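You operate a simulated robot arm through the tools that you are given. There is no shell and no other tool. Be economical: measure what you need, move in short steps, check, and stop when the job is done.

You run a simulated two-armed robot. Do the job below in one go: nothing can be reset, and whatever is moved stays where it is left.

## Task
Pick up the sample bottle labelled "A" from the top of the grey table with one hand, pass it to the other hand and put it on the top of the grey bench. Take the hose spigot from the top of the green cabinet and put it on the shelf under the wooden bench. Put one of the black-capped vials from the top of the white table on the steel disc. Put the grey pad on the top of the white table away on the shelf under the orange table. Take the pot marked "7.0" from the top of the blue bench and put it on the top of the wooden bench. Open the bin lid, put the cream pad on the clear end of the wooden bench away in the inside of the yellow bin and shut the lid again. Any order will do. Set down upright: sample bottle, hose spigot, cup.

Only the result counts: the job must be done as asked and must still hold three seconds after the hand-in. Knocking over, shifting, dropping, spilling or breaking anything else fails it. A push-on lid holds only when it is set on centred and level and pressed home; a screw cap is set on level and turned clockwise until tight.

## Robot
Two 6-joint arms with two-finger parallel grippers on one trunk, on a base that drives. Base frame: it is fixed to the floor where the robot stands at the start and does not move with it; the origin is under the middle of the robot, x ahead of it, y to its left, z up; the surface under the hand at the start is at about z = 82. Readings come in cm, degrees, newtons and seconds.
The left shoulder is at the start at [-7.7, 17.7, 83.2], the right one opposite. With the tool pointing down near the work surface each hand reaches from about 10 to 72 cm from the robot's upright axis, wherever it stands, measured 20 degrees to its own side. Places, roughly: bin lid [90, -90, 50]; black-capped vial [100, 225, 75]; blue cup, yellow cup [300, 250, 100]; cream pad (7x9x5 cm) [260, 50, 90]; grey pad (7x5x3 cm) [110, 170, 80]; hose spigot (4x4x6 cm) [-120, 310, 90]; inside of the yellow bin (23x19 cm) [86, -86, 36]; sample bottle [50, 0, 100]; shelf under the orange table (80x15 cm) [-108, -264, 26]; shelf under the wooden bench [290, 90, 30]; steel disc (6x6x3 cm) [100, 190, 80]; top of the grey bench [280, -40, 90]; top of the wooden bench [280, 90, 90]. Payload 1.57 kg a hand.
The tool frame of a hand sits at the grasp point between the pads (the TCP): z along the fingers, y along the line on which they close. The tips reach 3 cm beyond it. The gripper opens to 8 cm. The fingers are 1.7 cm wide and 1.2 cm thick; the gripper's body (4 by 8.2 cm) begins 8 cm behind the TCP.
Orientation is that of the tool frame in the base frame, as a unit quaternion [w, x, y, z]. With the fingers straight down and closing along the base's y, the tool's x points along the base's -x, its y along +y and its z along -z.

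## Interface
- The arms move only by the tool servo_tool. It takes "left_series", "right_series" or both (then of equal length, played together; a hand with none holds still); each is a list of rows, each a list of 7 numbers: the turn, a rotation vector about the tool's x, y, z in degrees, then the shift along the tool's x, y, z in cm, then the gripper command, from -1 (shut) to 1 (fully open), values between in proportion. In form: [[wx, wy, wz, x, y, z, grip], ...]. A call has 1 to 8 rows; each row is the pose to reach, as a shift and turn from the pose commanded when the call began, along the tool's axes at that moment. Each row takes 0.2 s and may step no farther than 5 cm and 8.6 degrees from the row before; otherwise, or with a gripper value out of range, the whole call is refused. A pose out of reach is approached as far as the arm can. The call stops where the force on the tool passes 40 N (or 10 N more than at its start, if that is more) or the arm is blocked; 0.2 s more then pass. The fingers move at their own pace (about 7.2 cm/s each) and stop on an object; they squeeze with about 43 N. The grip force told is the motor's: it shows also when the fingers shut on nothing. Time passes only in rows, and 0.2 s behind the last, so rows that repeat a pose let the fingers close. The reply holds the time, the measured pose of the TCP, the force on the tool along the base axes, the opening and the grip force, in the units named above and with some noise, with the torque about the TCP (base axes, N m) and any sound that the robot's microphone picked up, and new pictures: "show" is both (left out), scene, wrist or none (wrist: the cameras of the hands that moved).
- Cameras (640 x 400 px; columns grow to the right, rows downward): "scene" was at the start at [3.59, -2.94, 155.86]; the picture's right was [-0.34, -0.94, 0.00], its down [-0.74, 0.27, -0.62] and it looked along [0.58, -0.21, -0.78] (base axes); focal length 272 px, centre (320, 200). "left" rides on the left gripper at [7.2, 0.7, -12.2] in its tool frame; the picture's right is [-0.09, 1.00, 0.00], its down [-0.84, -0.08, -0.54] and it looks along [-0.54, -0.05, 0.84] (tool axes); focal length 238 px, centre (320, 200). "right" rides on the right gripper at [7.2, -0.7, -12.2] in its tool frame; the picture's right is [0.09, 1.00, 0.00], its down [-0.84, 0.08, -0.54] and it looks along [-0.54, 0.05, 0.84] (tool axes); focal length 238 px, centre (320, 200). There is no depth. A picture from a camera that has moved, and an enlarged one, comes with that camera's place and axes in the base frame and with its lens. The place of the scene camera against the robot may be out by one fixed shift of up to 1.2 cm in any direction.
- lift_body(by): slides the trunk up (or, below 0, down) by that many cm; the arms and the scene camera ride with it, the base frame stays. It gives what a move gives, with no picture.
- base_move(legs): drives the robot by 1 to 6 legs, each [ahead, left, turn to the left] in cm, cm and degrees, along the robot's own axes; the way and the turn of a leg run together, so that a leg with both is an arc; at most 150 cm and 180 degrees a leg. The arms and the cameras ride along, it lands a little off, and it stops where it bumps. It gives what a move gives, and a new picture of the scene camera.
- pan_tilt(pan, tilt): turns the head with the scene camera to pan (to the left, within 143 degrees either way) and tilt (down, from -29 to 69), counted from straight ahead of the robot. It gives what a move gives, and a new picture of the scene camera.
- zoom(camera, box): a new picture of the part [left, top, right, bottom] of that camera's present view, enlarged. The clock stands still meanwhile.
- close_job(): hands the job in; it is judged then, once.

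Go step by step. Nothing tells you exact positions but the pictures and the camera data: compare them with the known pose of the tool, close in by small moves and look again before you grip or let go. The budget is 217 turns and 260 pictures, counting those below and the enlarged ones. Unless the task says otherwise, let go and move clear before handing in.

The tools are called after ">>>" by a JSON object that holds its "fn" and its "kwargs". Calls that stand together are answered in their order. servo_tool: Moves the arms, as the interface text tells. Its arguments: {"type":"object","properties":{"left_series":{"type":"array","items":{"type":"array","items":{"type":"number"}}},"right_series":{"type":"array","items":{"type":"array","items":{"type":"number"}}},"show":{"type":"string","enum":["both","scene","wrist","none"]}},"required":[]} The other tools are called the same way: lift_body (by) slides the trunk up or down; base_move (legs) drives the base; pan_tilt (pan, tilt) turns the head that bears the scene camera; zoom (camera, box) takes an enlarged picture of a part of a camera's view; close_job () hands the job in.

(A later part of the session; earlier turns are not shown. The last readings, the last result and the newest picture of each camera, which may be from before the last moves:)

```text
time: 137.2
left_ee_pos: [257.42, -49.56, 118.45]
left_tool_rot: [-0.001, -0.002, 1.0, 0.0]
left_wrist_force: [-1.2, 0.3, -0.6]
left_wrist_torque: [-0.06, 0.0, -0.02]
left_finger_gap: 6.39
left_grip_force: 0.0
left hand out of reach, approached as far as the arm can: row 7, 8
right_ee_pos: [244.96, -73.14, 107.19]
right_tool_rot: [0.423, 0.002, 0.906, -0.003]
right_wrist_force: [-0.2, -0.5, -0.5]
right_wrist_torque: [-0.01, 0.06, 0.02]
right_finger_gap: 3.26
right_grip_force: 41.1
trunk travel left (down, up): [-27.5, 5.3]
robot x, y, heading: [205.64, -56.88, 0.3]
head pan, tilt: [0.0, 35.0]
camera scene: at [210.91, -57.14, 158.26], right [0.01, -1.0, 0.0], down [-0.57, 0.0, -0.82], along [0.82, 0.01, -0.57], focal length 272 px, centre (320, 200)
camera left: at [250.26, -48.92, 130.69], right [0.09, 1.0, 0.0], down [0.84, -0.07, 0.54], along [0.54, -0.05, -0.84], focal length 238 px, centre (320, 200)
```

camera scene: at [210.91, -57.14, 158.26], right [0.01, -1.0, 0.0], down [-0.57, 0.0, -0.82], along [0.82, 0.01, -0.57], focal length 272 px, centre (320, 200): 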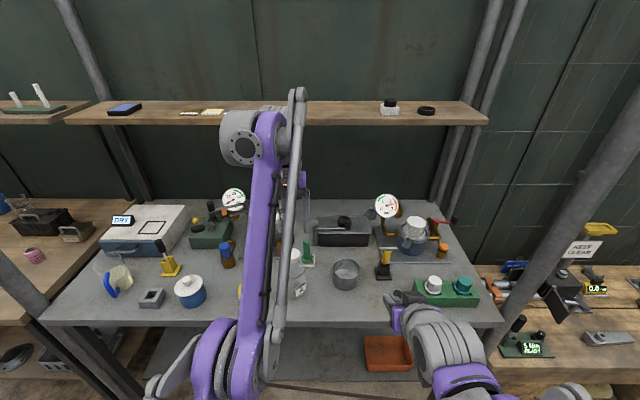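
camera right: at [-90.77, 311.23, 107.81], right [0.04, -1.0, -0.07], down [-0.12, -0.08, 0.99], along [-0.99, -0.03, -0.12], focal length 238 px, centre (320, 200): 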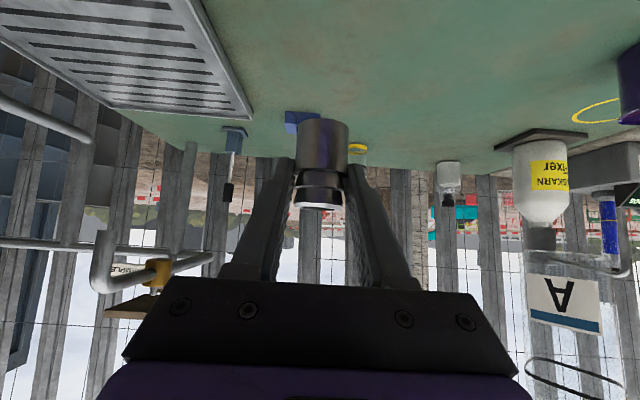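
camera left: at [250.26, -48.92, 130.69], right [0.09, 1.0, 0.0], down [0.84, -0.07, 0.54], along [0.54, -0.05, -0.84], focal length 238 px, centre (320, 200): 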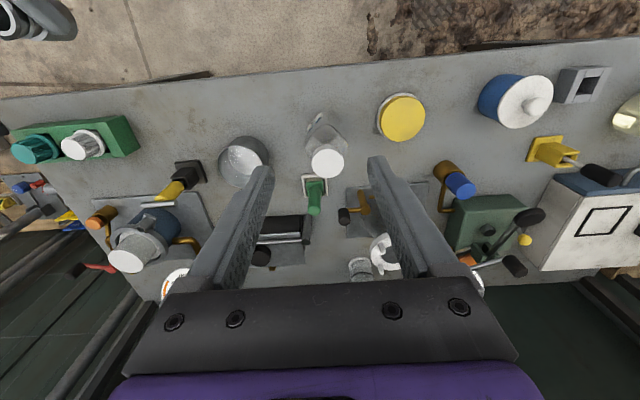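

The bottle stands upright. I back off and strafe left to the wooden bench to look at its shelf and top.

>>> {"fn": "base_move", "kwargs": {"legs": [[-28, 0, 0], [0, 138, 0]]}}

>>> {"fn": "pan_tilt", "kwargs": {"pan": 0, "tilt": 40}}

```text
time: 151.1
left_ee_pos: [229.03, 87.8, 118.38]
left_tool_rot: [-0.001, 0.001, 1.0, 0.0]
left_wrist_force: [-0.5, -0.1, 1.2]
left_wrist_torque: [-0.01, 0.0, -0.01]
left_finger_gap: 6.39
left_grip_force: 0.0
right_ee_pos: [216.51, 64.24, 107.27]
right_tool_rot: [0.423, 0.006, 0.906, -0.005]
right_wrist_force: [0.4, 0.4, -1.8]
right_wrist_torque: [0.0, 0.02, -0.01]
right_finger_gap: 3.27
right_grip_force: 40.2
trunk travel left (down, up): [-27.5, 5.3]
robot x, y, heading: [176.94, 80.76, -0.0]
head pan, tilt: [0.0, 35.0]
camera scene: at [182.4, 80.53, 158.26], right [0.0, -1.0, 0.0], down [-0.57, 0.0, -0.82], along [0.82, 0.0, -0.57], focal length 272 px, centre (320, 200)
```

scene: 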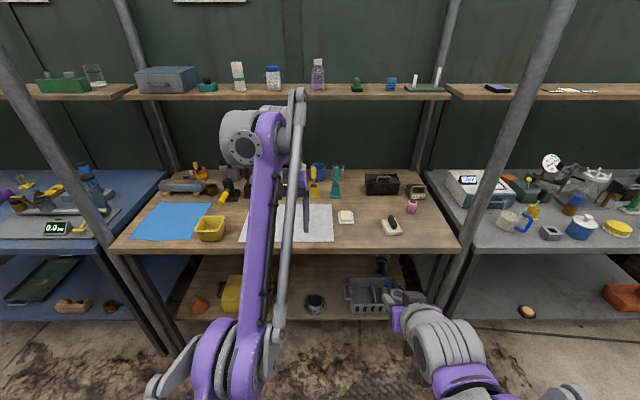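

```text
time: 151.7
left_ee_pos: [229.06, 87.72, 118.44]
left_tool_rot: [-0.001, 0.002, 1.0, 0.0]
left_wrist_force: [-0.1, 0.0, 0.0]
left_wrist_torque: [0.01, 0.02, 0.0]
left_finger_gap: 6.4
left_grip_force: 0.0
right_ee_pos: [216.4, 64.31, 107.26]
right_tool_rot: [0.423, 0.006, 0.906, -0.005]
right_wrist_force: [0.3, 0.7, -1.8]
right_wrist_torque: [-0.02, 0.01, 0.03]
right_finger_gap: 3.26
right_grip_force: 40.6
trunk travel left (down, up): [-27.5, 5.3]
robot x, y, heading: [176.98, 80.71, -0.0]
head pan, tilt: [0.0, 40.0]
camera scene: at [182.1, 80.53, 157.51], right [0.0, -1.0, 0.0], down [-0.64, 0.0, -0.77], along [0.77, 0.0, -0.64], focal length 272 px, centre (320, 200)
```

scene: 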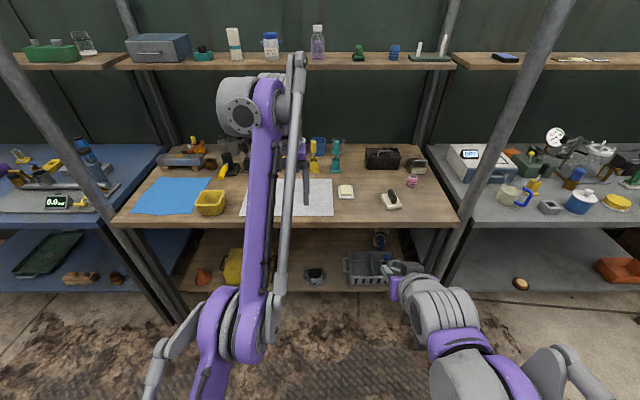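

I zoom on the bench top and the shelf to identify the cream pad and free shelf space.

>>> {"fn": "zoom", "kwargs": {"camera": "scene", "box": [300, 140, 460, 240]}}

>>> {"fn": "zoom", "kwargs": {"camera": "scene", "box": [180, 220, 440, 310]}}

```text
4.00 times, centred on (380, 190) of scene
camera zoom: at [182.1, 80.53, 157.51], right [0.0, -1.0, 0.0], down [-0.64, 0.0, -0.77], along [0.77, 0.0, -0.64], focal length 1088 px, centre (80, 240)
```

zoom: 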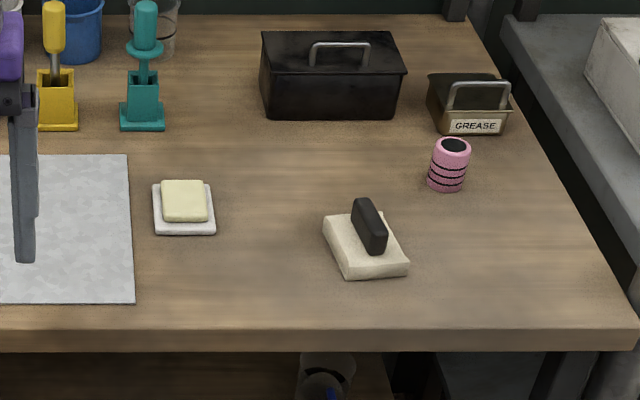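

```text
2.46 times, centred on (310, 265) of scene
camera zoom: at [182.1, 80.53, 157.51], right [0.0, -1.0, 0.0], down [-0.64, 0.0, -0.77], along [0.77, 0.0, -0.64], focal length 669 px, centre (345, 40)
```

zoom: 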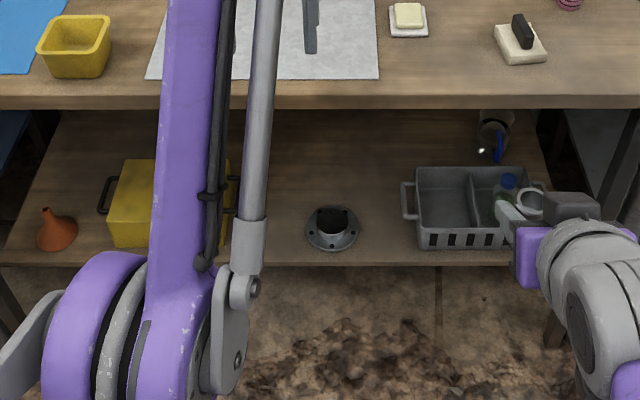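

The cream pad has a black handle at about (267, 52). The shelf is free between the yellow box and the flange, around (270, 97). I tuck the left hand back and move the base there.

>>> {"fn": "servo_tool", "kwargs": {"left_series": [[0, 0, 0, 3, 3, 1, 0], [0, 0, 0, 6, 6, 2, 0], [0, 0, 0, 8, 9, 2, 0], [0, 0, 0, 8, 12, 2, 0]], "show": "none"}}

>>> {"fn": "base_move", "kwargs": {"legs": [[0, 32, 0], [10, 0, 0]]}}

```text
time: 152.7
left_ee_pos: [228.51, 99.91, 120.74]
left_tool_rot: [-0.002, 0.002, 1.0, 0.0]
left_wrist_force: [-0.1, 0.4, 0.8]
left_wrist_torque: [-0.01, 0.0, -0.02]
left_finger_gap: 3.99
left_grip_force: 0.0
left hand out of reach, approached as far as the arm can: row 1, 2, 3, 4
right_ee_pos: [216.47, 64.35, 107.33]
right_tool_rot: [0.424, 0.006, 0.906, -0.005]
right_wrist_force: [0.4, -0.2, -1.2]
right_wrist_torque: [-0.01, 0.0, 0.01]
right_finger_gap: 3.24
right_grip_force: 40.8
trunk travel left (down, up): [-27.5, 5.3]
robot x, y, heading: [177.2, 81.15, 0.0]
head pan, tilt: [0.0, 40.0]
```

```text
time: 156.8
left_ee_pos: [238.49, 131.21, 120.88]
left_tool_rot: [-0.001, 0.004, 1.0, 0.0]
left_wrist_force: [0.7, -0.4, 0.0]
left_wrist_torque: [0.0, 0.01, 0.0]
left_finger_gap: 4.0
left_grip_force: 0.0
right_ee_pos: [226.09, 95.86, 107.25]
right_tool_rot: [0.423, 0.007, 0.906, -0.004]
right_wrist_force: [-0.2, 0.0, -1.1]
right_wrist_torque: [0.01, 0.03, 0.01]
right_finger_gap: 3.23
right_grip_force: 40.7
trunk travel left (down, up): [-27.5, 5.3]
robot x, y, heading: [186.94, 112.49, -0.7]
head pan, tilt: [0.0, 40.0]
camera scene: at [191.99, 112.26, 157.5], right [-0.01, -1.0, 0.0], down [-0.64, 0.0, -0.77], along [0.77, 0.0, -0.64], focal length 272 px, centre (320, 200)
```

scene: 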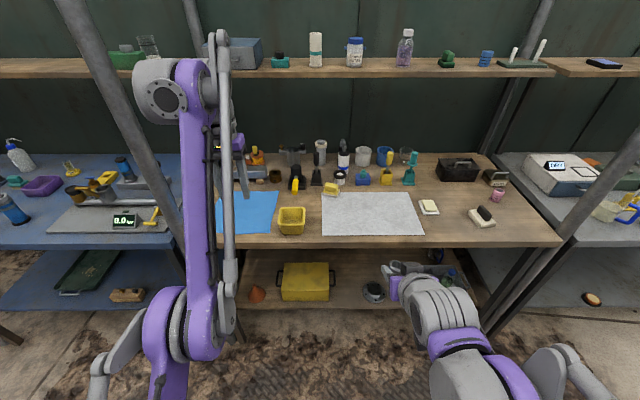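

Gap between the yellow box and the flange is about y 91–103. I lower the trunk, then bring the right hand down in front of the shelf.

>>> {"fn": "lift_body", "kwargs": {"by": -27}}

>>> {"fn": "servo_tool", "kwargs": {"right_series": [[0, 0, 0, 3.83, 0, 3.2, -1], [0, 0, 0, 7.66, 0, 6.4, -1], [0, 0, 0, 11.5, 0, 9.6, -1], [0, 0, 0, 15.3, 0, 12.9, -1], [0, 0, 0, 19.1, 0, 16.1, -1], [0, 0, 0, 23, 0, 19.3, -1], [0, 0, 0, 26, 0, 21.9, -1]], "show": "both"}}

```text
time: 159.6
left_ee_pos: [240.82, 131.25, 89.04]
left_tool_rot: [-0.045, 0.004, 0.999, 0.0]
left_wrist_force: [-0.3, 0.2, -1.0]
left_wrist_torque: [0.02, 0.0, 0.02]
left_finger_gap: 4.01
left_grip_force: 0.1
right_ee_pos: [226.19, 95.89, 80.23]
right_tool_rot: [0.424, 0.009, 0.906, -0.007]
right_wrist_force: [0.4, -0.6, -1.5]
right_wrist_torque: [-0.01, 0.02, -0.01]
right_finger_gap: 3.26
right_grip_force: 41.0
trunk travel left (down, up): [-0.5, 32.3]
robot x, y, heading: [187.08, 112.65, -0.3]
head pan, tilt: [0.0, 40.0]
```

```text
refused: row 4 steps farther than a row can; nothing moved
```

The left hand shifted oddly when the trunk came down; I look before going on.

>>> {"fn": "servo_tool", "kwargs": {"right_series": [[0, 0, 0, 3.8, 0, 3.2, -1], [0, 0, 0, 7.6, 0, 6.4, -1], [0, 0, 0, 11.4, 0, 9.6, -1]], "show": "both"}}

>>> {"fn": "pan_tilt", "kwargs": {"pan": 20, "tilt": 40}}

```text
time: 160.4
left_ee_pos: [240.87, 131.25, 89.07]
left_tool_rot: [-0.044, 0.003, 0.999, 0.001]
left_wrist_force: [-0.6, 0.0, -0.1]
left_wrist_torque: [-0.02, 0.0, 0.04]
left_finger_gap: 4.03
left_grip_force: 0.1
right_ee_pos: [226.21, 95.93, 65.27]
right_tool_rot: [0.424, 0.007, 0.906, -0.005]
right_wrist_force: [0.2, 0.0, -1.8]
right_wrist_torque: [0.02, 0.01, 0.02]
right_finger_gap: 3.27
right_grip_force: 41.2
trunk travel left (down, up): [-0.5, 32.3]
robot x, y, heading: [186.87, 113.09, -0.5]
head pan, tilt: [0.0, 40.0]
camera scene: at [197.09, 112.23, 130.03], right [-0.01, -1.0, 0.0], down [-0.64, 0.0, -0.77], along [0.77, 0.0, -0.64], focal length 272 px, centre (320, 200)
camera right: at [212.28, 95.7, 67.7], right [-0.04, 1.0, -0.07], down [0.12, 0.08, 0.99], along [0.99, 0.03, -0.13], focal length 238 px, centre (320, 200)
```

scene: 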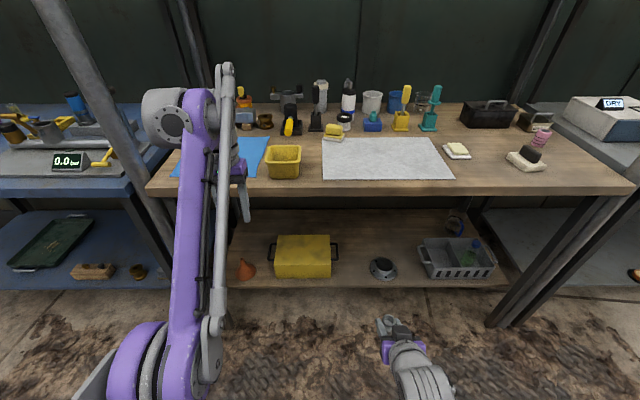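
right: 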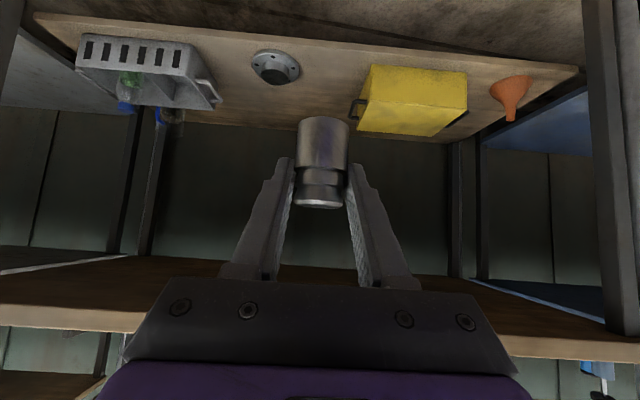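

```text
time: 161.2
left_ee_pos: [240.84, 131.22, 89.02]
left_tool_rot: [-0.044, 0.004, 0.999, 0.0]
left_wrist_force: [0.0, 0.0, 0.4]
left_wrist_torque: [-0.03, -0.01, 0.02]
left_finger_gap: 4.0
left_grip_force: 0.0
right_ee_pos: [226.15, 95.96, 65.42]
right_tool_rot: [0.423, 0.007, 0.906, -0.005]
right_wrist_force: [0.4, -1.4, -0.8]
right_wrist_torque: [0.01, -0.01, 0.03]
right_finger_gap: 3.24
right_grip_force: 41.0
trunk travel left (down, up): [-0.5, 32.3]
robot x, y, heading: [187.08, 112.71, -0.4]
head pan, tilt: [20.0, 40.0]
camera scene: at [196.53, 115.14, 130.04], right [0.34, -0.94, 0.0], down [-0.61, -0.22, -0.77], along [0.72, 0.26, -0.64], focal length 272 px, centre (320, 200)
```

scene: 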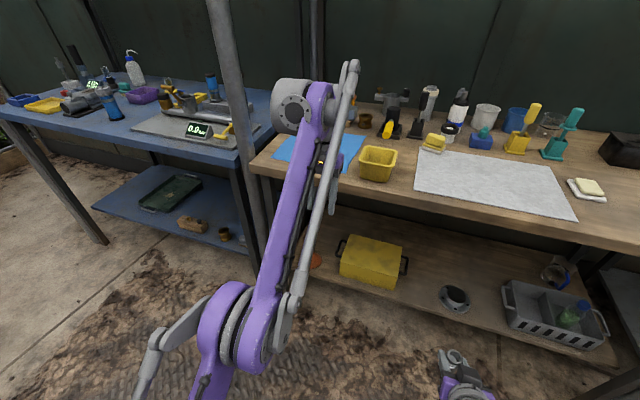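

Nothing is blocked. I raise the left hand well clear of the bench top, then drive 14 cm closer.

>>> {"fn": "servo_tool", "kwargs": {"left_series": [[0, 0, 0, 0, 0, -4, 0], [0, 0, 0, 0, 0, -8, 0], [0, 0, 0, 0, 0, -12, 0], [0, 0, 0, 0, 0, -16, 0]], "right_series": [[0, 0, 0, 3.8, 0, 3.2, -1], [0, 0, 0, 7.6, 0, 6.4, -1], [0, 0, 0, 11.4, 0.7, 9.6, -1], [0, 0, 0, 13.8, 1.4, 11.6, -1]], "show": "none"}}

>>> {"fn": "base_move", "kwargs": {"legs": [[14, 0, 0]]}}

>>> {"fn": "zoom", "kwargs": {"camera": "right", "box": [0, 0, 640, 400]}}

```text
refused: row 3 steps farther than a row can; nothing moved
```

```text
time: 162.5
left_ee_pos: [252.49, 131.02, 89.1]
left_tool_rot: [-0.053, 0.003, 0.999, 0.0]
left_wrist_force: [0.3, 0.2, -0.1]
left_wrist_torque: [0.0, -0.04, 0.01]
left_finger_gap: 3.98
left_grip_force: 0.0
right_ee_pos: [238.37, 95.91, 65.37]
right_tool_rot: [0.422, 0.007, 0.906, -0.005]
right_wrist_force: [0.3, -0.3, -0.8]
right_wrist_torque: [-0.01, 0.02, 0.01]
right_finger_gap: 3.25
right_grip_force: 41.0
trunk travel left (down, up): [-0.5, 32.3]
robot x, y, heading: [199.32, 112.52, -0.3]
head pan, tilt: [20.0, 40.0]
stopped in leg 1: the force on the tool passed its limit at 99 N (the readings are from after the stop); the commanded pose is now the measured one
camera scene: at [208.66, 115.05, 130.04], right [0.34, -0.94, 0.0], down [-0.61, -0.22, -0.77], along [0.72, 0.26, -0.64], focal length 272 px, centre (320, 200)
```

scene: 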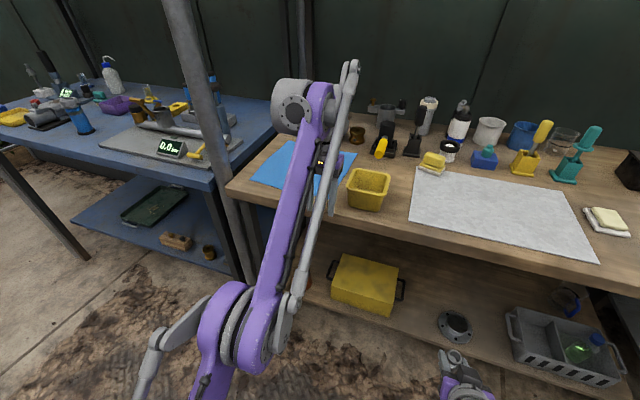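

```text
1.00 times, centred on (320, 200) of right (not enlarged: the box is as wide or as high as the picture)
camera zoom: at [224.4, 95.59, 67.77], right [-0.04, 1.0, -0.07], down [0.12, 0.08, 0.99], along [0.99, 0.03, -0.13], focal length 238 px, centre (320, 200)
```

zoom: 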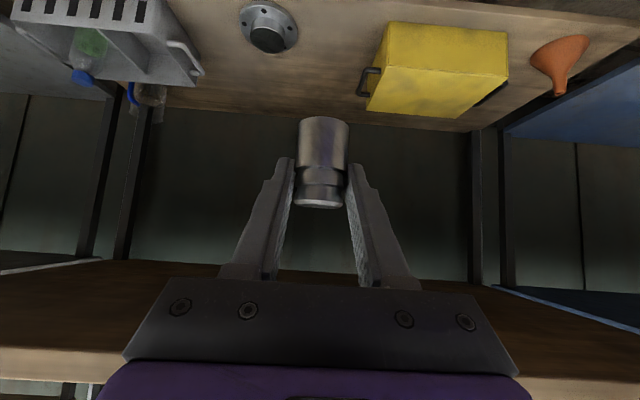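

The left fingers bumped the bench edge; nothing seems disturbed. I back off a little and raise the left hand.

>>> {"fn": "base_move", "kwargs": {"legs": [[-4, 0, 0]]}}

>>> {"fn": "servo_tool", "kwargs": {"left_series": [[0, 0, 0, 0, 0, -4, 0], [0, 0, 0, 0, 0, -8, 0], [0, 0, 0, 0, 0, -12, 0], [0, 0, 0, 0, 0, -16, 0]], "show": "scene"}}

```text
time: 163.4
left_ee_pos: [248.44, 131.1, 89.06]
left_tool_rot: [-0.054, 0.002, 0.999, 0.0]
left_wrist_force: [-0.5, 0.5, -0.1]
left_wrist_torque: [0.02, -0.04, -0.01]
left_finger_gap: 3.99
left_grip_force: 0.1
right_ee_pos: [234.35, 95.94, 65.37]
right_tool_rot: [0.423, 0.009, 0.906, -0.006]
right_wrist_force: [-0.5, 0.8, -1.3]
right_wrist_torque: [0.01, 0.04, 0.01]
right_finger_gap: 3.26
right_grip_force: 41.6
trunk travel left (down, up): [-0.5, 32.3]
robot x, y, heading: [195.06, 112.69, -0.5]
head pan, tilt: [20.0, 40.0]
camera scene: at [204.66, 115.08, 130.04], right [0.34, -0.94, 0.0], down [-0.6, -0.22, -0.77], along [0.72, 0.26, -0.64], focal length 272 px, centre (320, 200)
```

scene: 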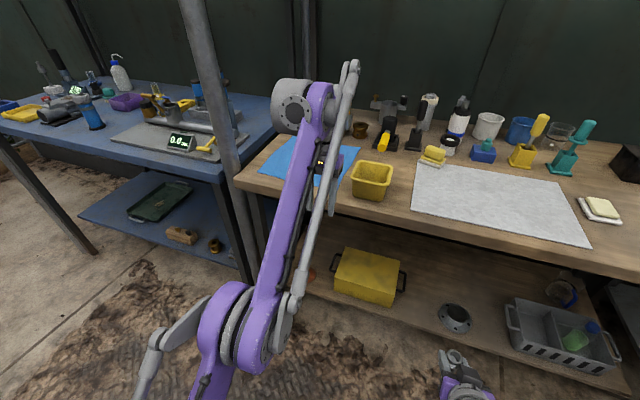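

```text
time: 164.4
left_ee_pos: [243.8, 131.77, 94.46]
left_tool_rot: [-0.055, 0.002, 0.998, 0.0]
left_wrist_force: [0.8, 0.5, 0.5]
left_wrist_torque: [0.02, 0.03, -0.02]
left_finger_gap: 3.98
left_grip_force: 0.1
left hand out of reach, approached as far as the arm can: row 1, 2, 3, 4
right_ee_pos: [234.41, 96.06, 65.38]
right_tool_rot: [0.424, 0.007, 0.906, -0.005]
right_wrist_force: [0.6, -0.2, -0.7]
right_wrist_torque: [0.0, 0.01, 0.02]
right_finger_gap: 3.24
right_grip_force: 41.0
trunk travel left (down, up): [-0.5, 32.3]
robot x, y, heading: [195.2, 112.49, -0.5]
head pan, tilt: [20.0, 40.0]
camera scene: at [204.77, 115.11, 130.03], right [0.34, -0.94, 0.0], down [-0.61, -0.22, -0.77], along [0.72, 0.26, -0.64], focal length 272 px, centre (320, 200)
```

scene: 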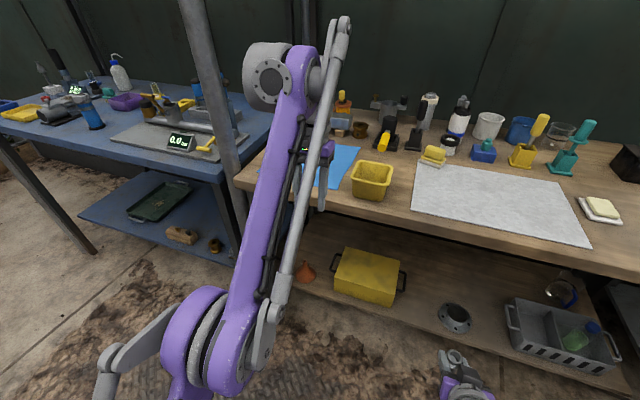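

Right hand: I go down to about z 44 in front of the shelf, then look.

>>> {"fn": "servo_tool", "kwargs": {"right_series": [[0, 0, 0, 3.37, 0.2, 2.83, -1], [0, 0, 0, 6.74, 0.4, 5.66, -1], [0, 0, 0, 10.1, 0.6, 8.5, -1], [0, 0, 0, 13.5, 0.8, 11.3, -1], [0, 0, 0, 16.1, 1, 13.5, -1]], "show": "wrist"}}

```text
time: 165.6
left_ee_pos: [243.78, 131.7, 94.42]
left_tool_rot: [-0.056, 0.002, 0.998, 0.001]
left_wrist_force: [0.1, -0.8, 0.3]
left_wrist_torque: [-0.01, 0.04, 0.01]
left_finger_gap: 3.96
left_grip_force: 0.1
right_ee_pos: [238.66, 96.98, 49.31]
right_tool_rot: [0.422, 0.007, 0.907, -0.005]
right_wrist_force: [-0.9, -0.1, -0.8]
right_wrist_torque: [0.0, 0.01, -0.01]
right_finger_gap: 3.26
right_grip_force: 40.9
right hand out of reach, approached as far as the arm can: row 3, 4, 5
trunk travel left (down, up): [-0.5, 32.3]
robot x, y, heading: [195.25, 112.56, -0.4]
head pan, tilt: [20.0, 40.0]
camera right: at [224.64, 96.68, 51.76], right [-0.04, 1.0, -0.07], down [0.12, 0.08, 0.99], along [0.99, 0.03, -0.13], focal length 238 px, centre (320, 200)
```

right: 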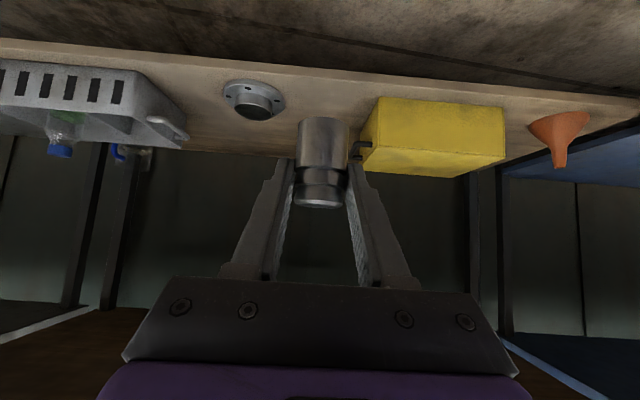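

I move forward over the shelf into the gap, staying above.

>>> {"fn": "servo_tool", "kwargs": {"right_series": [[0, 0, 0, -1.75, 0, 4.5, -1], [0, 0, 0, -3.5, 0, 9, -1], [0, 0, 0, -5.2, 0, 13.5, -1], [0, 0, 0, -7, 0, 18, -1], [0, 0, 0, -8.7, -0.2, 22.5, -1], [0, 0, 0, -10.5, -0.3, 27, -1]], "show": "both"}}

```text
time: 167.0
left_ee_pos: [243.81, 131.77, 94.53]
left_tool_rot: [-0.055, 0.002, 0.998, 0.0]
left_wrist_force: [0.0, 0.3, -0.5]
left_wrist_torque: [-0.01, -0.01, 0.04]
left_finger_gap: 4.01
left_grip_force: 0.1
right_ee_pos: [266.4, 96.29, 39.83]
right_tool_rot: [0.424, 0.009, 0.906, -0.006]
right_wrist_force: [0.0, -0.5, -2.0]
right_wrist_torque: [0.01, 0.03, 0.0]
right_finger_gap: 3.26
right_grip_force: 41.3
trunk travel left (down, up): [-0.5, 32.3]
robot x, y, heading: [195.61, 112.73, -0.4]
head pan, tilt: [20.0, 40.0]
camera scene: at [204.79, 115.08, 130.03], right [0.34, -0.94, 0.0], down [-0.61, -0.22, -0.77], along [0.72, 0.26, -0.64], focal length 272 px, centre (320, 200)
camera right: at [252.43, 96.01, 42.36], right [-0.04, 1.0, -0.07], down [0.12, 0.08, 0.99], along [0.99, 0.03, -0.13], focal length 238 px, centre (320, 200)
```

scene: 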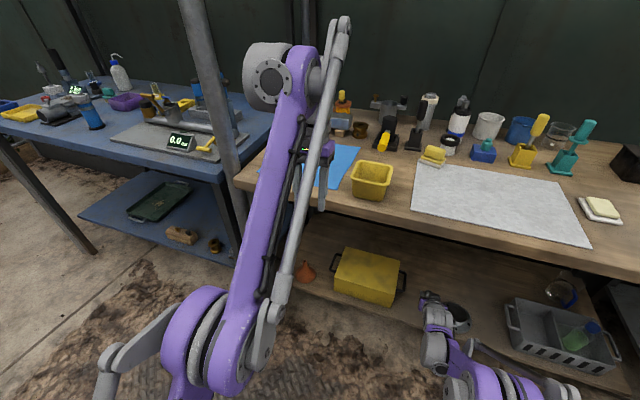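
right: 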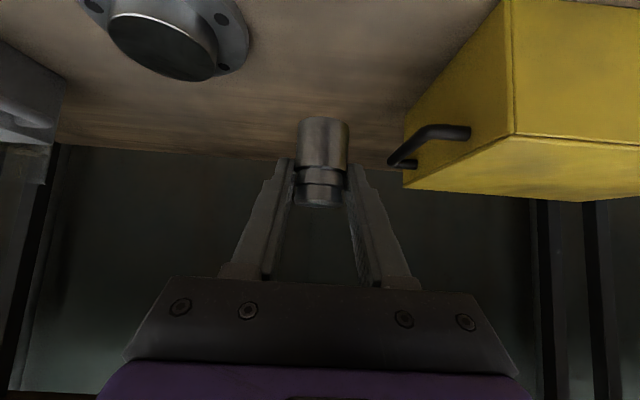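

The gap is clear; I lower the spigot in small steps toward contact.

>>> {"fn": "servo_tool", "kwargs": {"right_series": [[0, 0, 0, 2.3, -0.5, 1.93, -1], [0, 0, 0, 4.2, -0.5, 3.5, -1]], "show": "wrist"}}

```text
time: 167.6
left_ee_pos: [243.8, 131.86, 94.35]
left_tool_rot: [-0.055, 0.002, 0.998, 0.0]
left_wrist_force: [0.3, 0.0, 1.1]
left_wrist_torque: [-0.02, -0.01, 0.02]
left_finger_gap: 4.0
left_grip_force: 0.0
right_ee_pos: [266.31, 95.6, 34.29]
right_tool_rot: [0.423, 0.009, 0.906, -0.006]
right_wrist_force: [-0.1, 0.3, -0.9]
right_wrist_torque: [0.0, 0.0, 0.0]
right_finger_gap: 3.27
right_grip_force: 41.4
trunk travel left (down, up): [-0.5, 32.3]
robot x, y, heading: [195.21, 112.75, -0.0]
head pan, tilt: [20.0, 40.0]
camera right: at [252.31, 95.32, 36.8], right [-0.04, 1.0, -0.07], down [0.12, 0.08, 0.99], along [0.99, 0.03, -0.13], focal length 238 px, centre (320, 200)
```

right: 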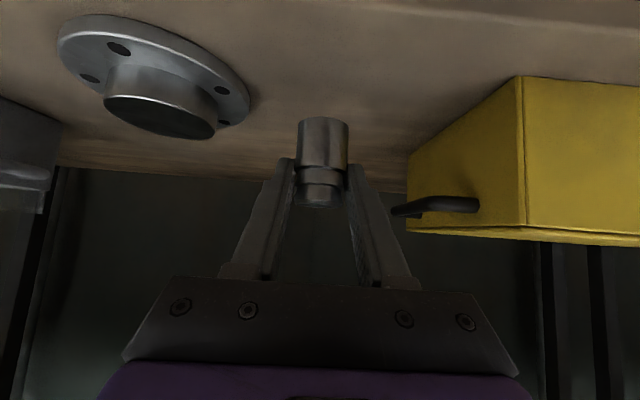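

Shelf level is about z 27.5, so contact should come near TCP 31.

>>> {"fn": "servo_tool", "kwargs": {"right_series": [[0, 0, 0, 1.0, 0, 0.85, -1], [0, 0, 0, 1.8, 0, 1.5, -1]], "show": "none"}}

>>> {"fn": "servo_tool", "kwargs": {"right_series": [[0, 0, 0, 0.3, 0, 0.25, -1], [0, 0, 0, 0.6, 0, 0.5, -1]], "show": "none"}}

>>> {"fn": "servo_tool", "kwargs": {"right_series": [[0, 0, 0, 0.3, 0, 0.25, -1], [0, 0, 0, 0.5, 0, 0.42, -1]], "show": "wrist"}}

```text
time: 168.2
left_ee_pos: [243.75, 131.76, 94.46]
left_tool_rot: [-0.055, 0.002, 0.999, -0.001]
left_wrist_force: [-0.1, 0.4, 0.8]
left_wrist_torque: [0.0, 0.0, 0.0]
left_finger_gap: 3.99
left_grip_force: 0.0
right_ee_pos: [265.93, 95.66, 31.96]
right_tool_rot: [0.423, 0.009, 0.906, -0.006]
right_wrist_force: [-0.1, 0.7, -0.8]
right_wrist_torque: [0.02, -0.01, -0.03]
right_finger_gap: 3.29
right_grip_force: 40.6
trunk travel left (down, up): [-0.5, 32.3]
robot x, y, heading: [195.31, 112.94, -0.2]
head pan, tilt: [20.0, 40.0]
```

```text
time: 168.8
left_ee_pos: [243.68, 131.81, 94.4]
left_tool_rot: [-0.055, 0.002, 0.998, 0.0]
left_wrist_force: [0.1, -0.9, 0.7]
left_wrist_torque: [0.01, -0.02, 0.01]
left_finger_gap: 4.01
left_grip_force: 0.0
right_ee_pos: [266.09, 95.73, 31.16]
right_tool_rot: [0.423, 0.008, 0.906, -0.006]
right_wrist_force: [0.4, -0.4, -0.9]
right_wrist_torque: [0.03, 0.05, 0.01]
right_finger_gap: 3.27
right_grip_force: 40.8
trunk travel left (down, up): [-0.5, 32.3]
robot x, y, heading: [195.13, 112.42, -0.3]
head pan, tilt: [20.0, 40.0]
```

```text
time: 169.4
left_ee_pos: [243.68, 131.86, 94.41]
left_tool_rot: [-0.055, 0.001, 0.998, 0.0]
left_wrist_force: [0.2, 0.2, 0.9]
left_wrist_torque: [-0.01, 0.0, -0.02]
left_finger_gap: 3.99
left_grip_force: 0.0
right_ee_pos: [266.17, 95.77, 30.65]
right_tool_rot: [0.424, 0.009, 0.906, -0.006]
right_wrist_force: [0.2, 0.3, -1.0]
right_wrist_torque: [0.03, -0.01, 0.01]
right_finger_gap: 3.28
right_grip_force: 41.1
trunk travel left (down, up): [-0.5, 32.3]
robot x, y, heading: [194.91, 112.66, -0.6]
head pan, tilt: [20.0, 40.0]
camera right: at [252.21, 95.43, 32.94], right [-0.04, 1.0, -0.07], down [0.12, 0.08, 0.99], along [0.99, 0.03, -0.13], focal length 238 px, centre (320, 200)
```

right: 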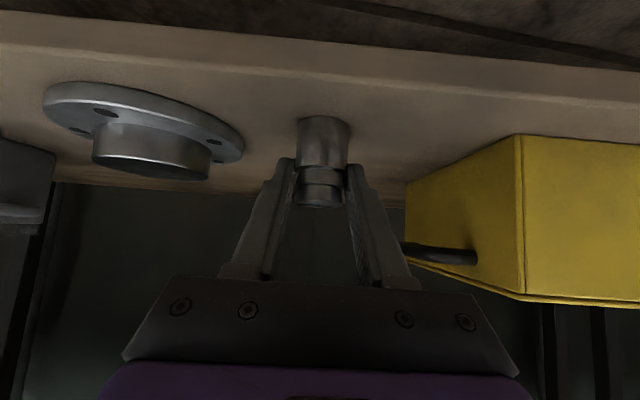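

>>> {"fn": "servo_tool", "kwargs": {"right_series": [[0, 0, 0, 0.3, 0, 0.25, -1], [0, 0, 0, 0.5, 0, 0.42, -1]], "show": "none"}}

>>> {"fn": "servo_tool", "kwargs": {"right_series": [[0, 0, 0, 0.3, 0, 0.25, -1], [0, 0, 0, 0.5, 0, 0.42, -1]], "show": "none"}}

```text
time: 170.0
left_ee_pos: [243.63, 131.8, 94.52]
left_tool_rot: [-0.053, 0.001, 0.999, 0.001]
left_wrist_force: [0.1, -0.1, -0.2]
left_wrist_torque: [0.05, 0.0, 0.01]
left_finger_gap: 3.97
left_grip_force: 0.1
right_ee_pos: [266.31, 95.77, 30.1]
right_tool_rot: [0.425, 0.008, 0.905, -0.005]
right_wrist_force: [2.7, -0.6, 27.6]
right_wrist_torque: [0.08, -0.46, -0.14]
right_finger_gap: 3.32
right_grip_force: 41.0
trunk travel left (down, up): [-0.5, 32.3]
robot x, y, heading: [195.26, 112.62, -0.2]
head pan, tilt: [20.0, 40.0]
```

```text
time: 170.6
left_ee_pos: [243.54, 131.95, 94.5]
left_tool_rot: [-0.053, 0.001, 0.999, -0.001]
left_wrist_force: [-0.3, 1.3, -0.4]
left_wrist_torque: [-0.01, -0.05, -0.05]
left_finger_gap: 4.01
left_grip_force: 0.1
right_ee_pos: [266.2, 95.89, 29.43]
right_tool_rot: [0.425, 0.008, 0.905, -0.006]
right_wrist_force: [7.5, -0.4, 20.4]
right_wrist_torque: [-0.1, -0.39, -0.05]
right_finger_gap: 3.27
right_grip_force: 40.9
trunk travel left (down, up): [-0.5, 32.3]
robot x, y, heading: [195.4, 112.67, -0.5]
head pan, tilt: [20.0, 40.0]
```

Contact. I open just enough and withdraw along the fingers.

>>> {"fn": "servo_tool", "kwargs": {"right_series": [[0, 0, 0, -0.3, 0, -0.25, 0.15], [0, 0, 0, -0.3, 0, -0.25, 0.15], [0, 0, 0, -0.3, 0, -0.25, 0.15], [0, 0, 0, -0.3, 0, -3, 0.15], [0, 0, 0, -0.3, 0, -7, 0.15], [0, 0, 0, -0.3, 0, -11, 0.15]], "show": "wrist"}}

```text
time: 172.0
left_ee_pos: [243.8, 131.82, 94.36]
left_tool_rot: [-0.054, 0.002, 0.999, 0.0]
left_wrist_force: [-0.3, -1.1, 0.1]
left_wrist_torque: [0.0, 0.01, 0.01]
left_finger_gap: 4.01
left_grip_force: 0.0
right_ee_pos: [257.96, 95.89, 36.46]
right_tool_rot: [0.424, 0.008, 0.906, -0.005]
right_wrist_force: [-0.4, 0.5, -0.2]
right_wrist_torque: [0.04, -0.02, -0.01]
right_finger_gap: 4.59
right_grip_force: 0.1
trunk travel left (down, up): [-0.5, 32.3]
robot x, y, heading: [195.09, 112.52, -0.5]
head pan, tilt: [20.0, 40.0]
camera right: at [243.96, 95.59, 38.96], right [-0.04, 1.0, -0.07], down [0.12, 0.08, 0.99], along [0.99, 0.03, -0.13], focal length 238 px, centre (320, 200)
```

right: 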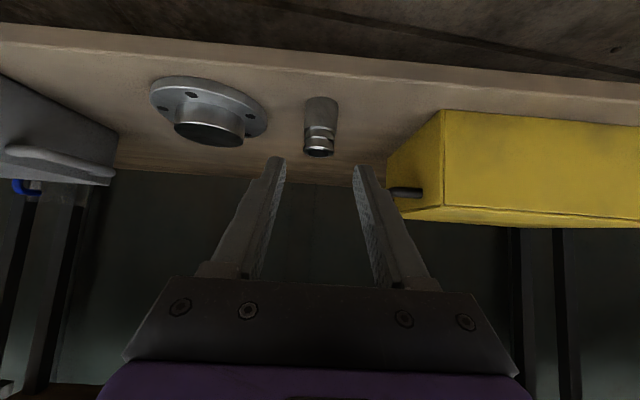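

The spigot stands upright. I back the base out, raise the trunk and lift the right hand.

>>> {"fn": "base_move", "kwargs": {"legs": [[-28, 0, 0]]}}

>>> {"fn": "lift_body", "kwargs": {"by": 27}}

```text
time: 173.9
left_ee_pos: [216.09, 132.01, 94.4]
left_tool_rot: [-0.053, 0.0, 0.999, 0.0]
left_wrist_force: [0.0, 0.9, 0.5]
left_wrist_torque: [0.01, 0.01, -0.02]
left_finger_gap: 3.98
left_grip_force: 0.0
right_ee_pos: [230.37, 96.32, 36.6]
right_tool_rot: [0.424, 0.007, 0.906, -0.005]
right_wrist_force: [0.0, 0.4, -0.8]
right_wrist_torque: [-0.03, -0.02, 0.01]
right_finger_gap: 4.61
right_grip_force: 0.0
trunk travel left (down, up): [-0.5, 32.3]
robot x, y, heading: [167.95, 112.7, -0.1]
head pan, tilt: [20.0, 40.0]
camera scene: at [177.09, 115.24, 130.04], right [0.34, -0.94, 0.0], down [-0.6, -0.22, -0.77], along [0.72, 0.26, -0.64], focal length 272 px, centre (320, 200)
```

scene: 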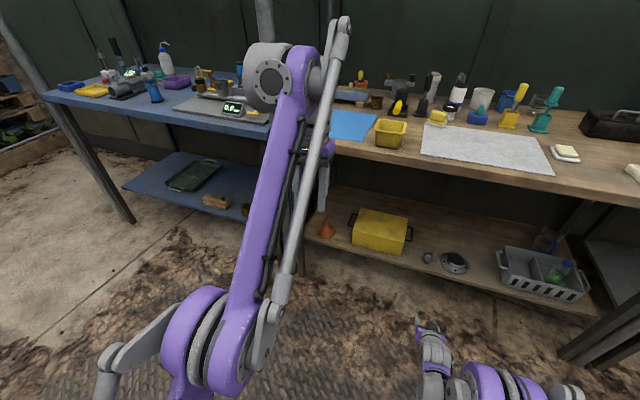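

```text
time: 176.7
left_ee_pos: [216.19, 132.0, 121.31]
left_tool_rot: [-0.054, 0.001, 0.999, 0.0]
left_wrist_force: [-0.2, -0.1, -0.5]
left_wrist_torque: [-0.03, 0.02, -0.01]
left_finger_gap: 4.01
left_grip_force: 0.0
right_ee_pos: [230.41, 96.33, 63.5]
right_tool_rot: [0.423, 0.006, 0.906, -0.005]
right_wrist_force: [0.5, -0.7, 0.8]
right_wrist_torque: [0.02, 0.02, -0.01]
right_finger_gap: 4.61
right_grip_force: 0.0
trunk travel left (down, up): [-27.5, 5.3]
robot x, y, heading: [167.7, 113.35, 0.0]
head pan, tilt: [20.0, 40.0]
```

Next I raise the right hand and move left to view the blue bench for the pot marked 7.0.

>>> {"fn": "servo_tool", "kwargs": {"right_series": [[0, 0, 0, -3.7, 0, -3.15, 0.6], [0, 0, 0, -7.4, 0, -6.3, 0.6], [0, 0, 0, -11.1, 0, -9.45, 0.6], [0, 0, 0, -14.8, 0, -12.6, 0.6], [0, 0, 0, -18.5, 0, -15.75, 0.6], [0, 0, 0, -22.2, 0, -18.9, 0.6], [0, 0, 0, -25.9, 0, -22, 0.6], [0, 0, 0, -27, 0, -25, 0.6]], "show": "none"}}

>>> {"fn": "base_move", "kwargs": {"legs": [[0, 115, 0]]}}

>>> {"fn": "pan_tilt", "kwargs": {"pan": 5, "tilt": 30}}

>>> {"fn": "zoom", "kwargs": {"camera": "scene", "box": [240, 100, 560, 300]}}

```text
time: 178.5
left_ee_pos: [216.14, 132.09, 121.49]
left_tool_rot: [-0.054, 0.0, 0.999, -0.001]
left_wrist_force: [0.1, 0.4, -0.5]
left_wrist_torque: [0.0, -0.03, 0.02]
left_finger_gap: 3.98
left_grip_force: 0.1
right_ee_pos: [228.63, 96.4, 100.19]
right_tool_rot: [0.423, 0.007, 0.906, -0.005]
right_wrist_force: [0.4, 1.5, -0.3]
right_wrist_torque: [0.0, -0.01, -0.02]
right_finger_gap: 6.4
right_grip_force: 0.1
trunk travel left (down, up): [-27.5, 5.3]
robot x, y, heading: [167.58, 112.23, -0.1]
head pan, tilt: [20.0, 40.0]
```

```text
time: 188.8
left_ee_pos: [218.26, 245.42, 121.43]
left_tool_rot: [-0.055, 0.012, 0.998, 0.001]
left_wrist_force: [-0.4, 0.2, 0.2]
left_wrist_torque: [0.0, 0.02, 0.02]
left_finger_gap: 3.98
left_grip_force: 0.1
right_ee_pos: [230.06, 209.51, 100.36]
right_tool_rot: [0.423, 0.018, 0.906, -0.01]
right_wrist_force: [-0.1, 0.0, -0.4]
right_wrist_torque: [-0.02, 0.03, -0.01]
right_finger_gap: 6.43
right_grip_force: 0.0
trunk travel left (down, up): [-27.5, 5.3]
robot x, y, heading: [169.53, 227.66, -1.5]
head pan, tilt: [20.0, 40.0]
camera scene: at [173.94, 229.73, 157.51], right [0.32, -0.95, 0.0], down [-0.61, -0.2, -0.77], along [0.73, 0.24, -0.64], focal length 272 px, centre (320, 200)
```

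scene: 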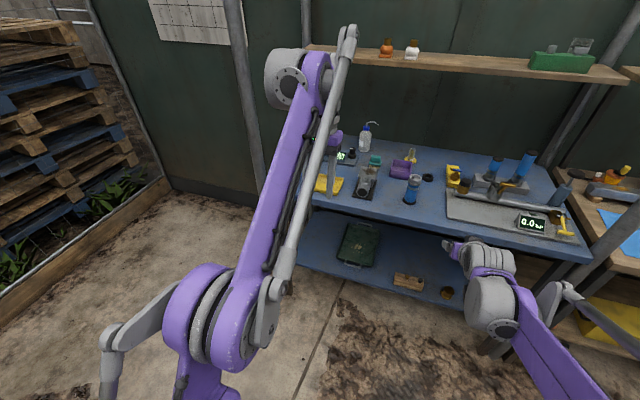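

```text
time: 189.6
left_ee_pos: [218.28, 245.56, 121.44]
left_tool_rot: [-0.054, 0.012, 0.998, 0.0]
left_wrist_force: [0.0, 0.4, -0.5]
left_wrist_torque: [-0.02, 0.02, -0.02]
left_finger_gap: 4.02
left_grip_force: 0.0
right_ee_pos: [230.04, 209.44, 100.27]
right_tool_rot: [0.424, 0.018, 0.906, -0.01]
right_wrist_force: [1.5, 0.0, 0.7]
right_wrist_torque: [0.01, -0.02, 0.0]
right_finger_gap: 6.39
right_grip_force: 0.1
trunk travel left (down, up): [-27.5, 5.3]
robot x, y, heading: [169.39, 227.33, -1.8]
head pan, tilt: [5.0, 30.0]
camera scene: at [174.91, 227.59, 159.04], right [0.06, -1.0, 0.0], down [-0.5, -0.03, -0.87], along [0.86, 0.05, -0.5], focal length 272 px, centre (320, 200)
```

scene: 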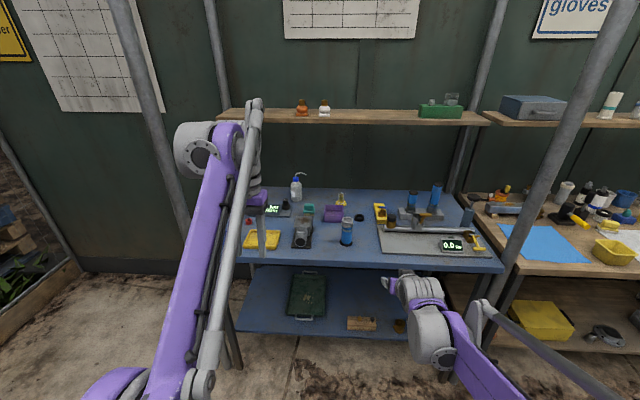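

```text
2.00 times, centred on (400, 200) of scene
camera zoom: at [174.91, 227.59, 159.04], right [0.06, -1.0, 0.0], down [-0.5, -0.03, -0.87], along [0.86, 0.05, -0.5], focal length 544 px, centre (160, 200)
```

zoom: 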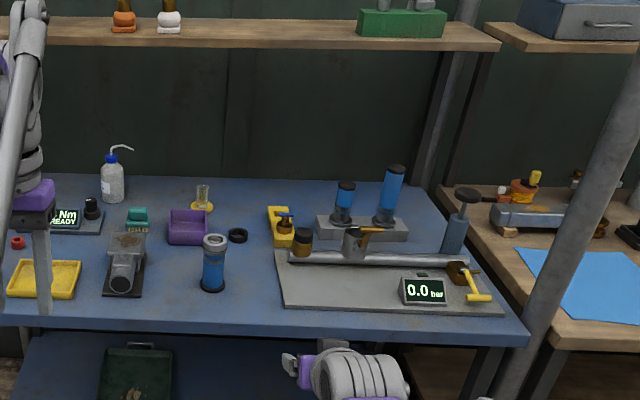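

I zoom closer on the small items to find the pot marked 7.0.

>>> {"fn": "zoom", "kwargs": {"camera": "scene", "box": [255, 165, 375, 255]}}

>>> {"fn": "zoom", "kwargs": {"camera": "scene", "box": [360, 165, 490, 260]}}

```text
4.44 times, centred on (315, 210) of scene
camera zoom: at [174.91, 227.59, 159.04], right [0.06, -1.0, 0.0], down [-0.5, -0.03, -0.87], along [0.86, 0.05, -0.5], focal length 1209 px, centre (342, 156)
```

zoom: 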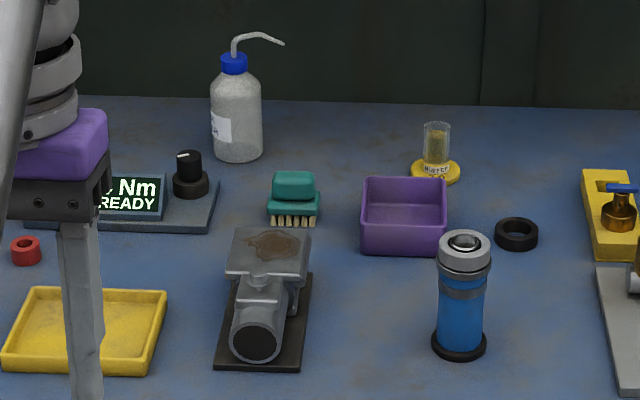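

```text
4.21 times, centred on (425, 212) of scene
camera zoom: at [174.91, 227.59, 159.04], right [0.06, -1.0, 0.0], down [-0.5, -0.03, -0.87], along [0.86, 0.05, -0.5], focal length 1145 px, centre (-122, 147)
```

zoom: 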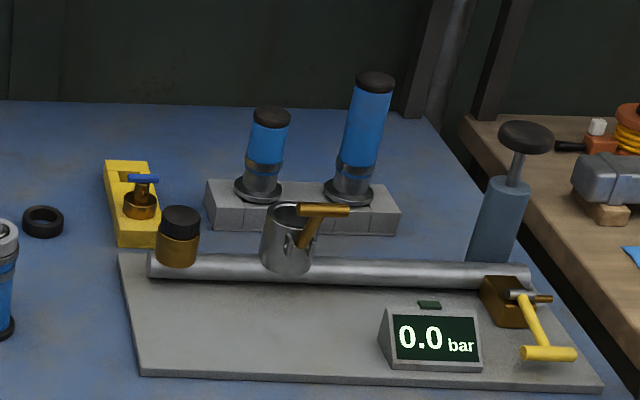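

A small glass pot on a yellow collar has text; I zoom closer.

>>> {"fn": "zoom", "kwargs": {"camera": "scene", "box": [328, 183, 352, 203]}}

>>> {"fn": "base_move", "kwargs": {"legs": [[0, 30, 1.5]]}}

```text
16.00 times, centred on (340, 193) of scene
camera zoom: at [174.91, 227.59, 159.04], right [0.06, -1.0, 0.0], down [-0.5, -0.03, -0.87], along [0.86, 0.05, -0.5], focal length 4351 px, centre (0, 312)
```

zoom: 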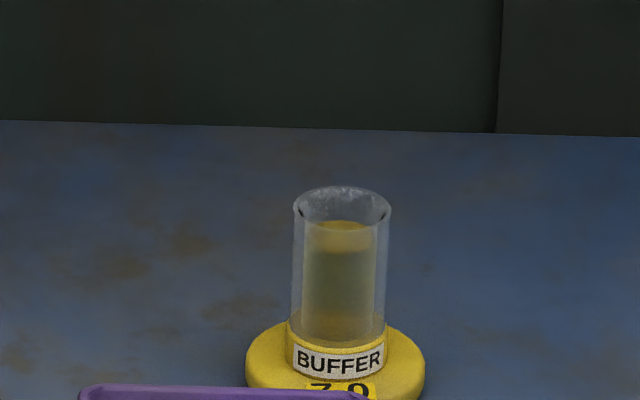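

```text
time: 192.8
left_ee_pos: [218.17, 277.04, 121.44]
left_tool_rot: [-0.055, -0.004, 0.998, -0.001]
left_wrist_force: [-0.3, -0.1, -0.5]
left_wrist_torque: [-0.02, 0.01, 0.05]
left_finger_gap: 3.98
left_grip_force: 0.0
right_ee_pos: [231.0, 241.29, 100.25]
right_tool_rot: [0.423, 0.003, 0.906, -0.003]
right_wrist_force: [-0.2, 0.3, -0.2]
right_wrist_torque: [-0.02, 0.01, 0.01]
right_finger_gap: 6.37
right_grip_force: 0.1
trunk travel left (down, up): [-27.5, 5.3]
robot x, y, heading: [169.76, 257.37, 0.3]
head pan, tilt: [5.0, 30.0]
camera scene: at [175.25, 257.84, 159.04], right [0.09, -1.0, 0.0], down [-0.5, -0.05, -0.87], along [0.86, 0.08, -0.5], focal length 272 px, centre (320, 200)
```

scene: 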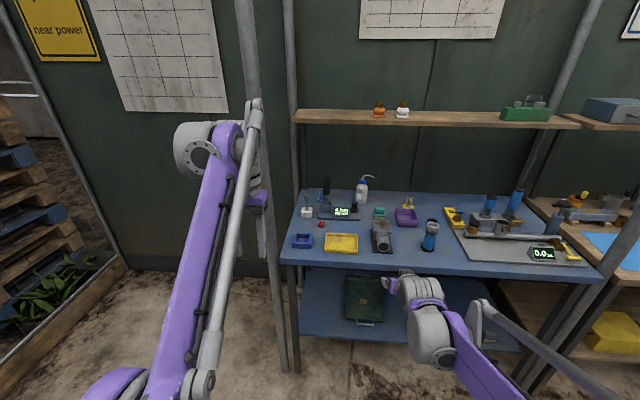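

It reads BUFFER 7.0, a liquid-holding pot near (298, 223). I raise and centre the right hand at 45° pitch, then drive up to the bench.

>>> {"fn": "servo_tool", "kwargs": {"right_series": [[0, 1, 0, -0.9, 2.6, -3.6, 0.5], [0, 2, 0, -1.8, 5.2, -7.2, 0.5], [0, 3, 0, -2.7, 7.8, -10.8, 0.5], [0, 4, 0, -3.5, 10.4, -14.4, 0.5], [0, 5, 0, -4.4, 13, -18, 0.5]], "show": "none"}}

>>> {"fn": "base_move", "kwargs": {"legs": [[0, -31, -0.3]]}}

```text
time: 194.0
left_ee_pos: [218.05, 277.01, 121.4]
left_tool_rot: [-0.054, -0.003, 0.999, 0.0]
left_wrist_force: [0.0, -0.3, 0.5]
left_wrist_torque: [-0.05, -0.03, 0.0]
left_finger_gap: 4.01
left_grip_force: 0.0
right_ee_pos: [220.01, 254.31, 115.08]
right_tool_rot: [0.383, 0.004, 0.924, -0.003]
right_wrist_force: [0.4, -1.3, -0.7]
right_wrist_torque: [0.01, 0.0, -0.02]
right_finger_gap: 6.0
right_grip_force: 0.1
trunk travel left (down, up): [-27.5, 5.3]
robot x, y, heading: [169.88, 257.69, 0.2]
head pan, tilt: [5.0, 30.0]
```

```text
time: 197.3
left_ee_pos: [218.29, 245.91, 121.21]
left_tool_rot: [-0.054, -0.001, 0.999, 0.001]
left_wrist_force: [-0.8, 0.8, 0.5]
left_wrist_torque: [-0.02, 0.0, -0.01]
left_finger_gap: 4.02
left_grip_force: 0.1
right_ee_pos: [220.1, 223.27, 115.09]
right_tool_rot: [0.384, 0.006, 0.923, -0.005]
right_wrist_force: [0.0, 0.9, 0.0]
right_wrist_torque: [0.02, 0.0, -0.01]
right_finger_gap: 6.02
right_grip_force: 0.1
trunk travel left (down, up): [-27.5, 5.3]
robot x, y, heading: [170.13, 226.58, -0.1]
head pan, tilt: [5.0, 30.0]
camera scene: at [175.27, 226.98, 159.04], right [0.08, -1.0, 0.0], down [-0.5, -0.04, -0.87], along [0.86, 0.07, -0.5], focal length 272 px, centre (320, 200)
```

scene: 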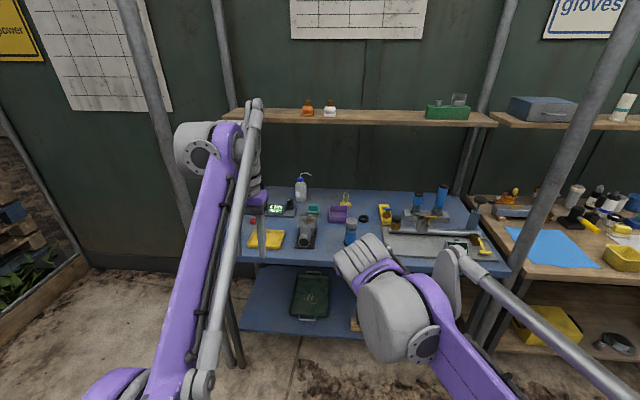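

Clear of the pole at y≈282. I drive forward 32 cm and look.

>>> {"fn": "base_move", "kwargs": {"legs": [[32, 0, 0]]}}

>>> {"fn": "servo_tool", "kwargs": {"right_series": [[0, 0, 0, 0, 0, 0, 0.5]], "show": "wrist"}}

```text
time: 199.4
left_ee_pos: [250.37, 245.94, 121.4]
left_tool_rot: [-0.054, -0.001, 0.999, -0.001]
left_wrist_force: [-0.2, 0.6, -0.7]
left_wrist_torque: [0.04, -0.02, -0.04]
left_finger_gap: 4.0
left_grip_force: 0.0
right_ee_pos: [252.21, 223.17, 115.02]
right_tool_rot: [0.383, 0.005, 0.924, -0.004]
right_wrist_force: [0.2, 0.0, 0.5]
right_wrist_torque: [0.01, -0.03, 0.01]
right_finger_gap: 6.03
right_grip_force: 0.0
trunk travel left (down, up): [-27.5, 5.3]
robot x, y, heading: [201.9, 226.25, -0.1]
head pan, tilt: [5.0, 30.0]
camera scene: at [207.38, 226.93, 159.03], right [0.09, -1.0, 0.0], down [-0.5, -0.04, -0.87], along [0.86, 0.07, -0.5], focal length 272 px, centre (320, 200)
```

scene: 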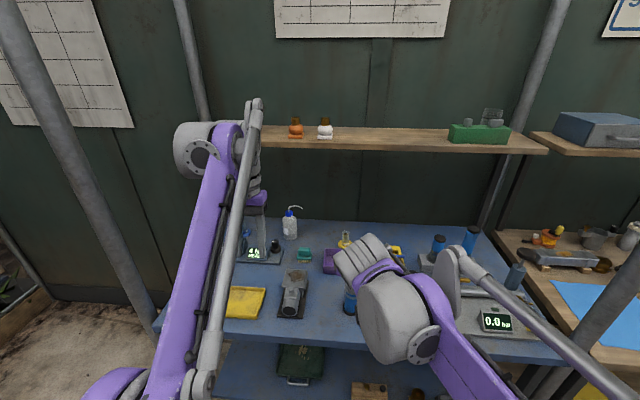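

```text
time: 199.8
left_ee_pos: [250.31, 245.92, 121.38]
left_tool_rot: [-0.054, 0.0, 0.999, 0.001]
left_wrist_force: [0.6, 0.5, -0.8]
left_wrist_torque: [-0.01, -0.02, 0.02]
left_finger_gap: 4.0
left_grip_force: 0.0
right_ee_pos: [252.17, 223.25, 115.1]
right_tool_rot: [0.383, 0.005, 0.924, -0.003]
right_wrist_force: [-0.1, -1.0, 0.2]
right_wrist_torque: [0.01, -0.01, 0.0]
right_finger_gap: 5.96
right_grip_force: 0.0
trunk travel left (down, up): [-27.5, 5.3]
robot x, y, heading: [202.16, 226.38, -0.2]
head pan, tilt: [5.0, 30.0]
camera right: at [238.42, 222.85, 118.7], right [-0.05, 1.0, -0.07], down [0.21, 0.08, 0.98], along [0.98, 0.04, -0.21], focal length 238 px, centre (320, 200)
```

right: 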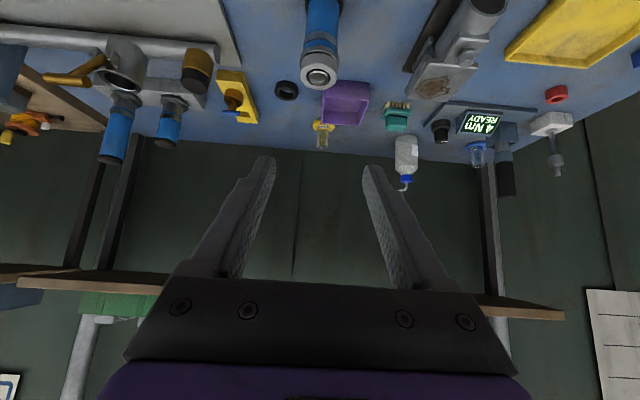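

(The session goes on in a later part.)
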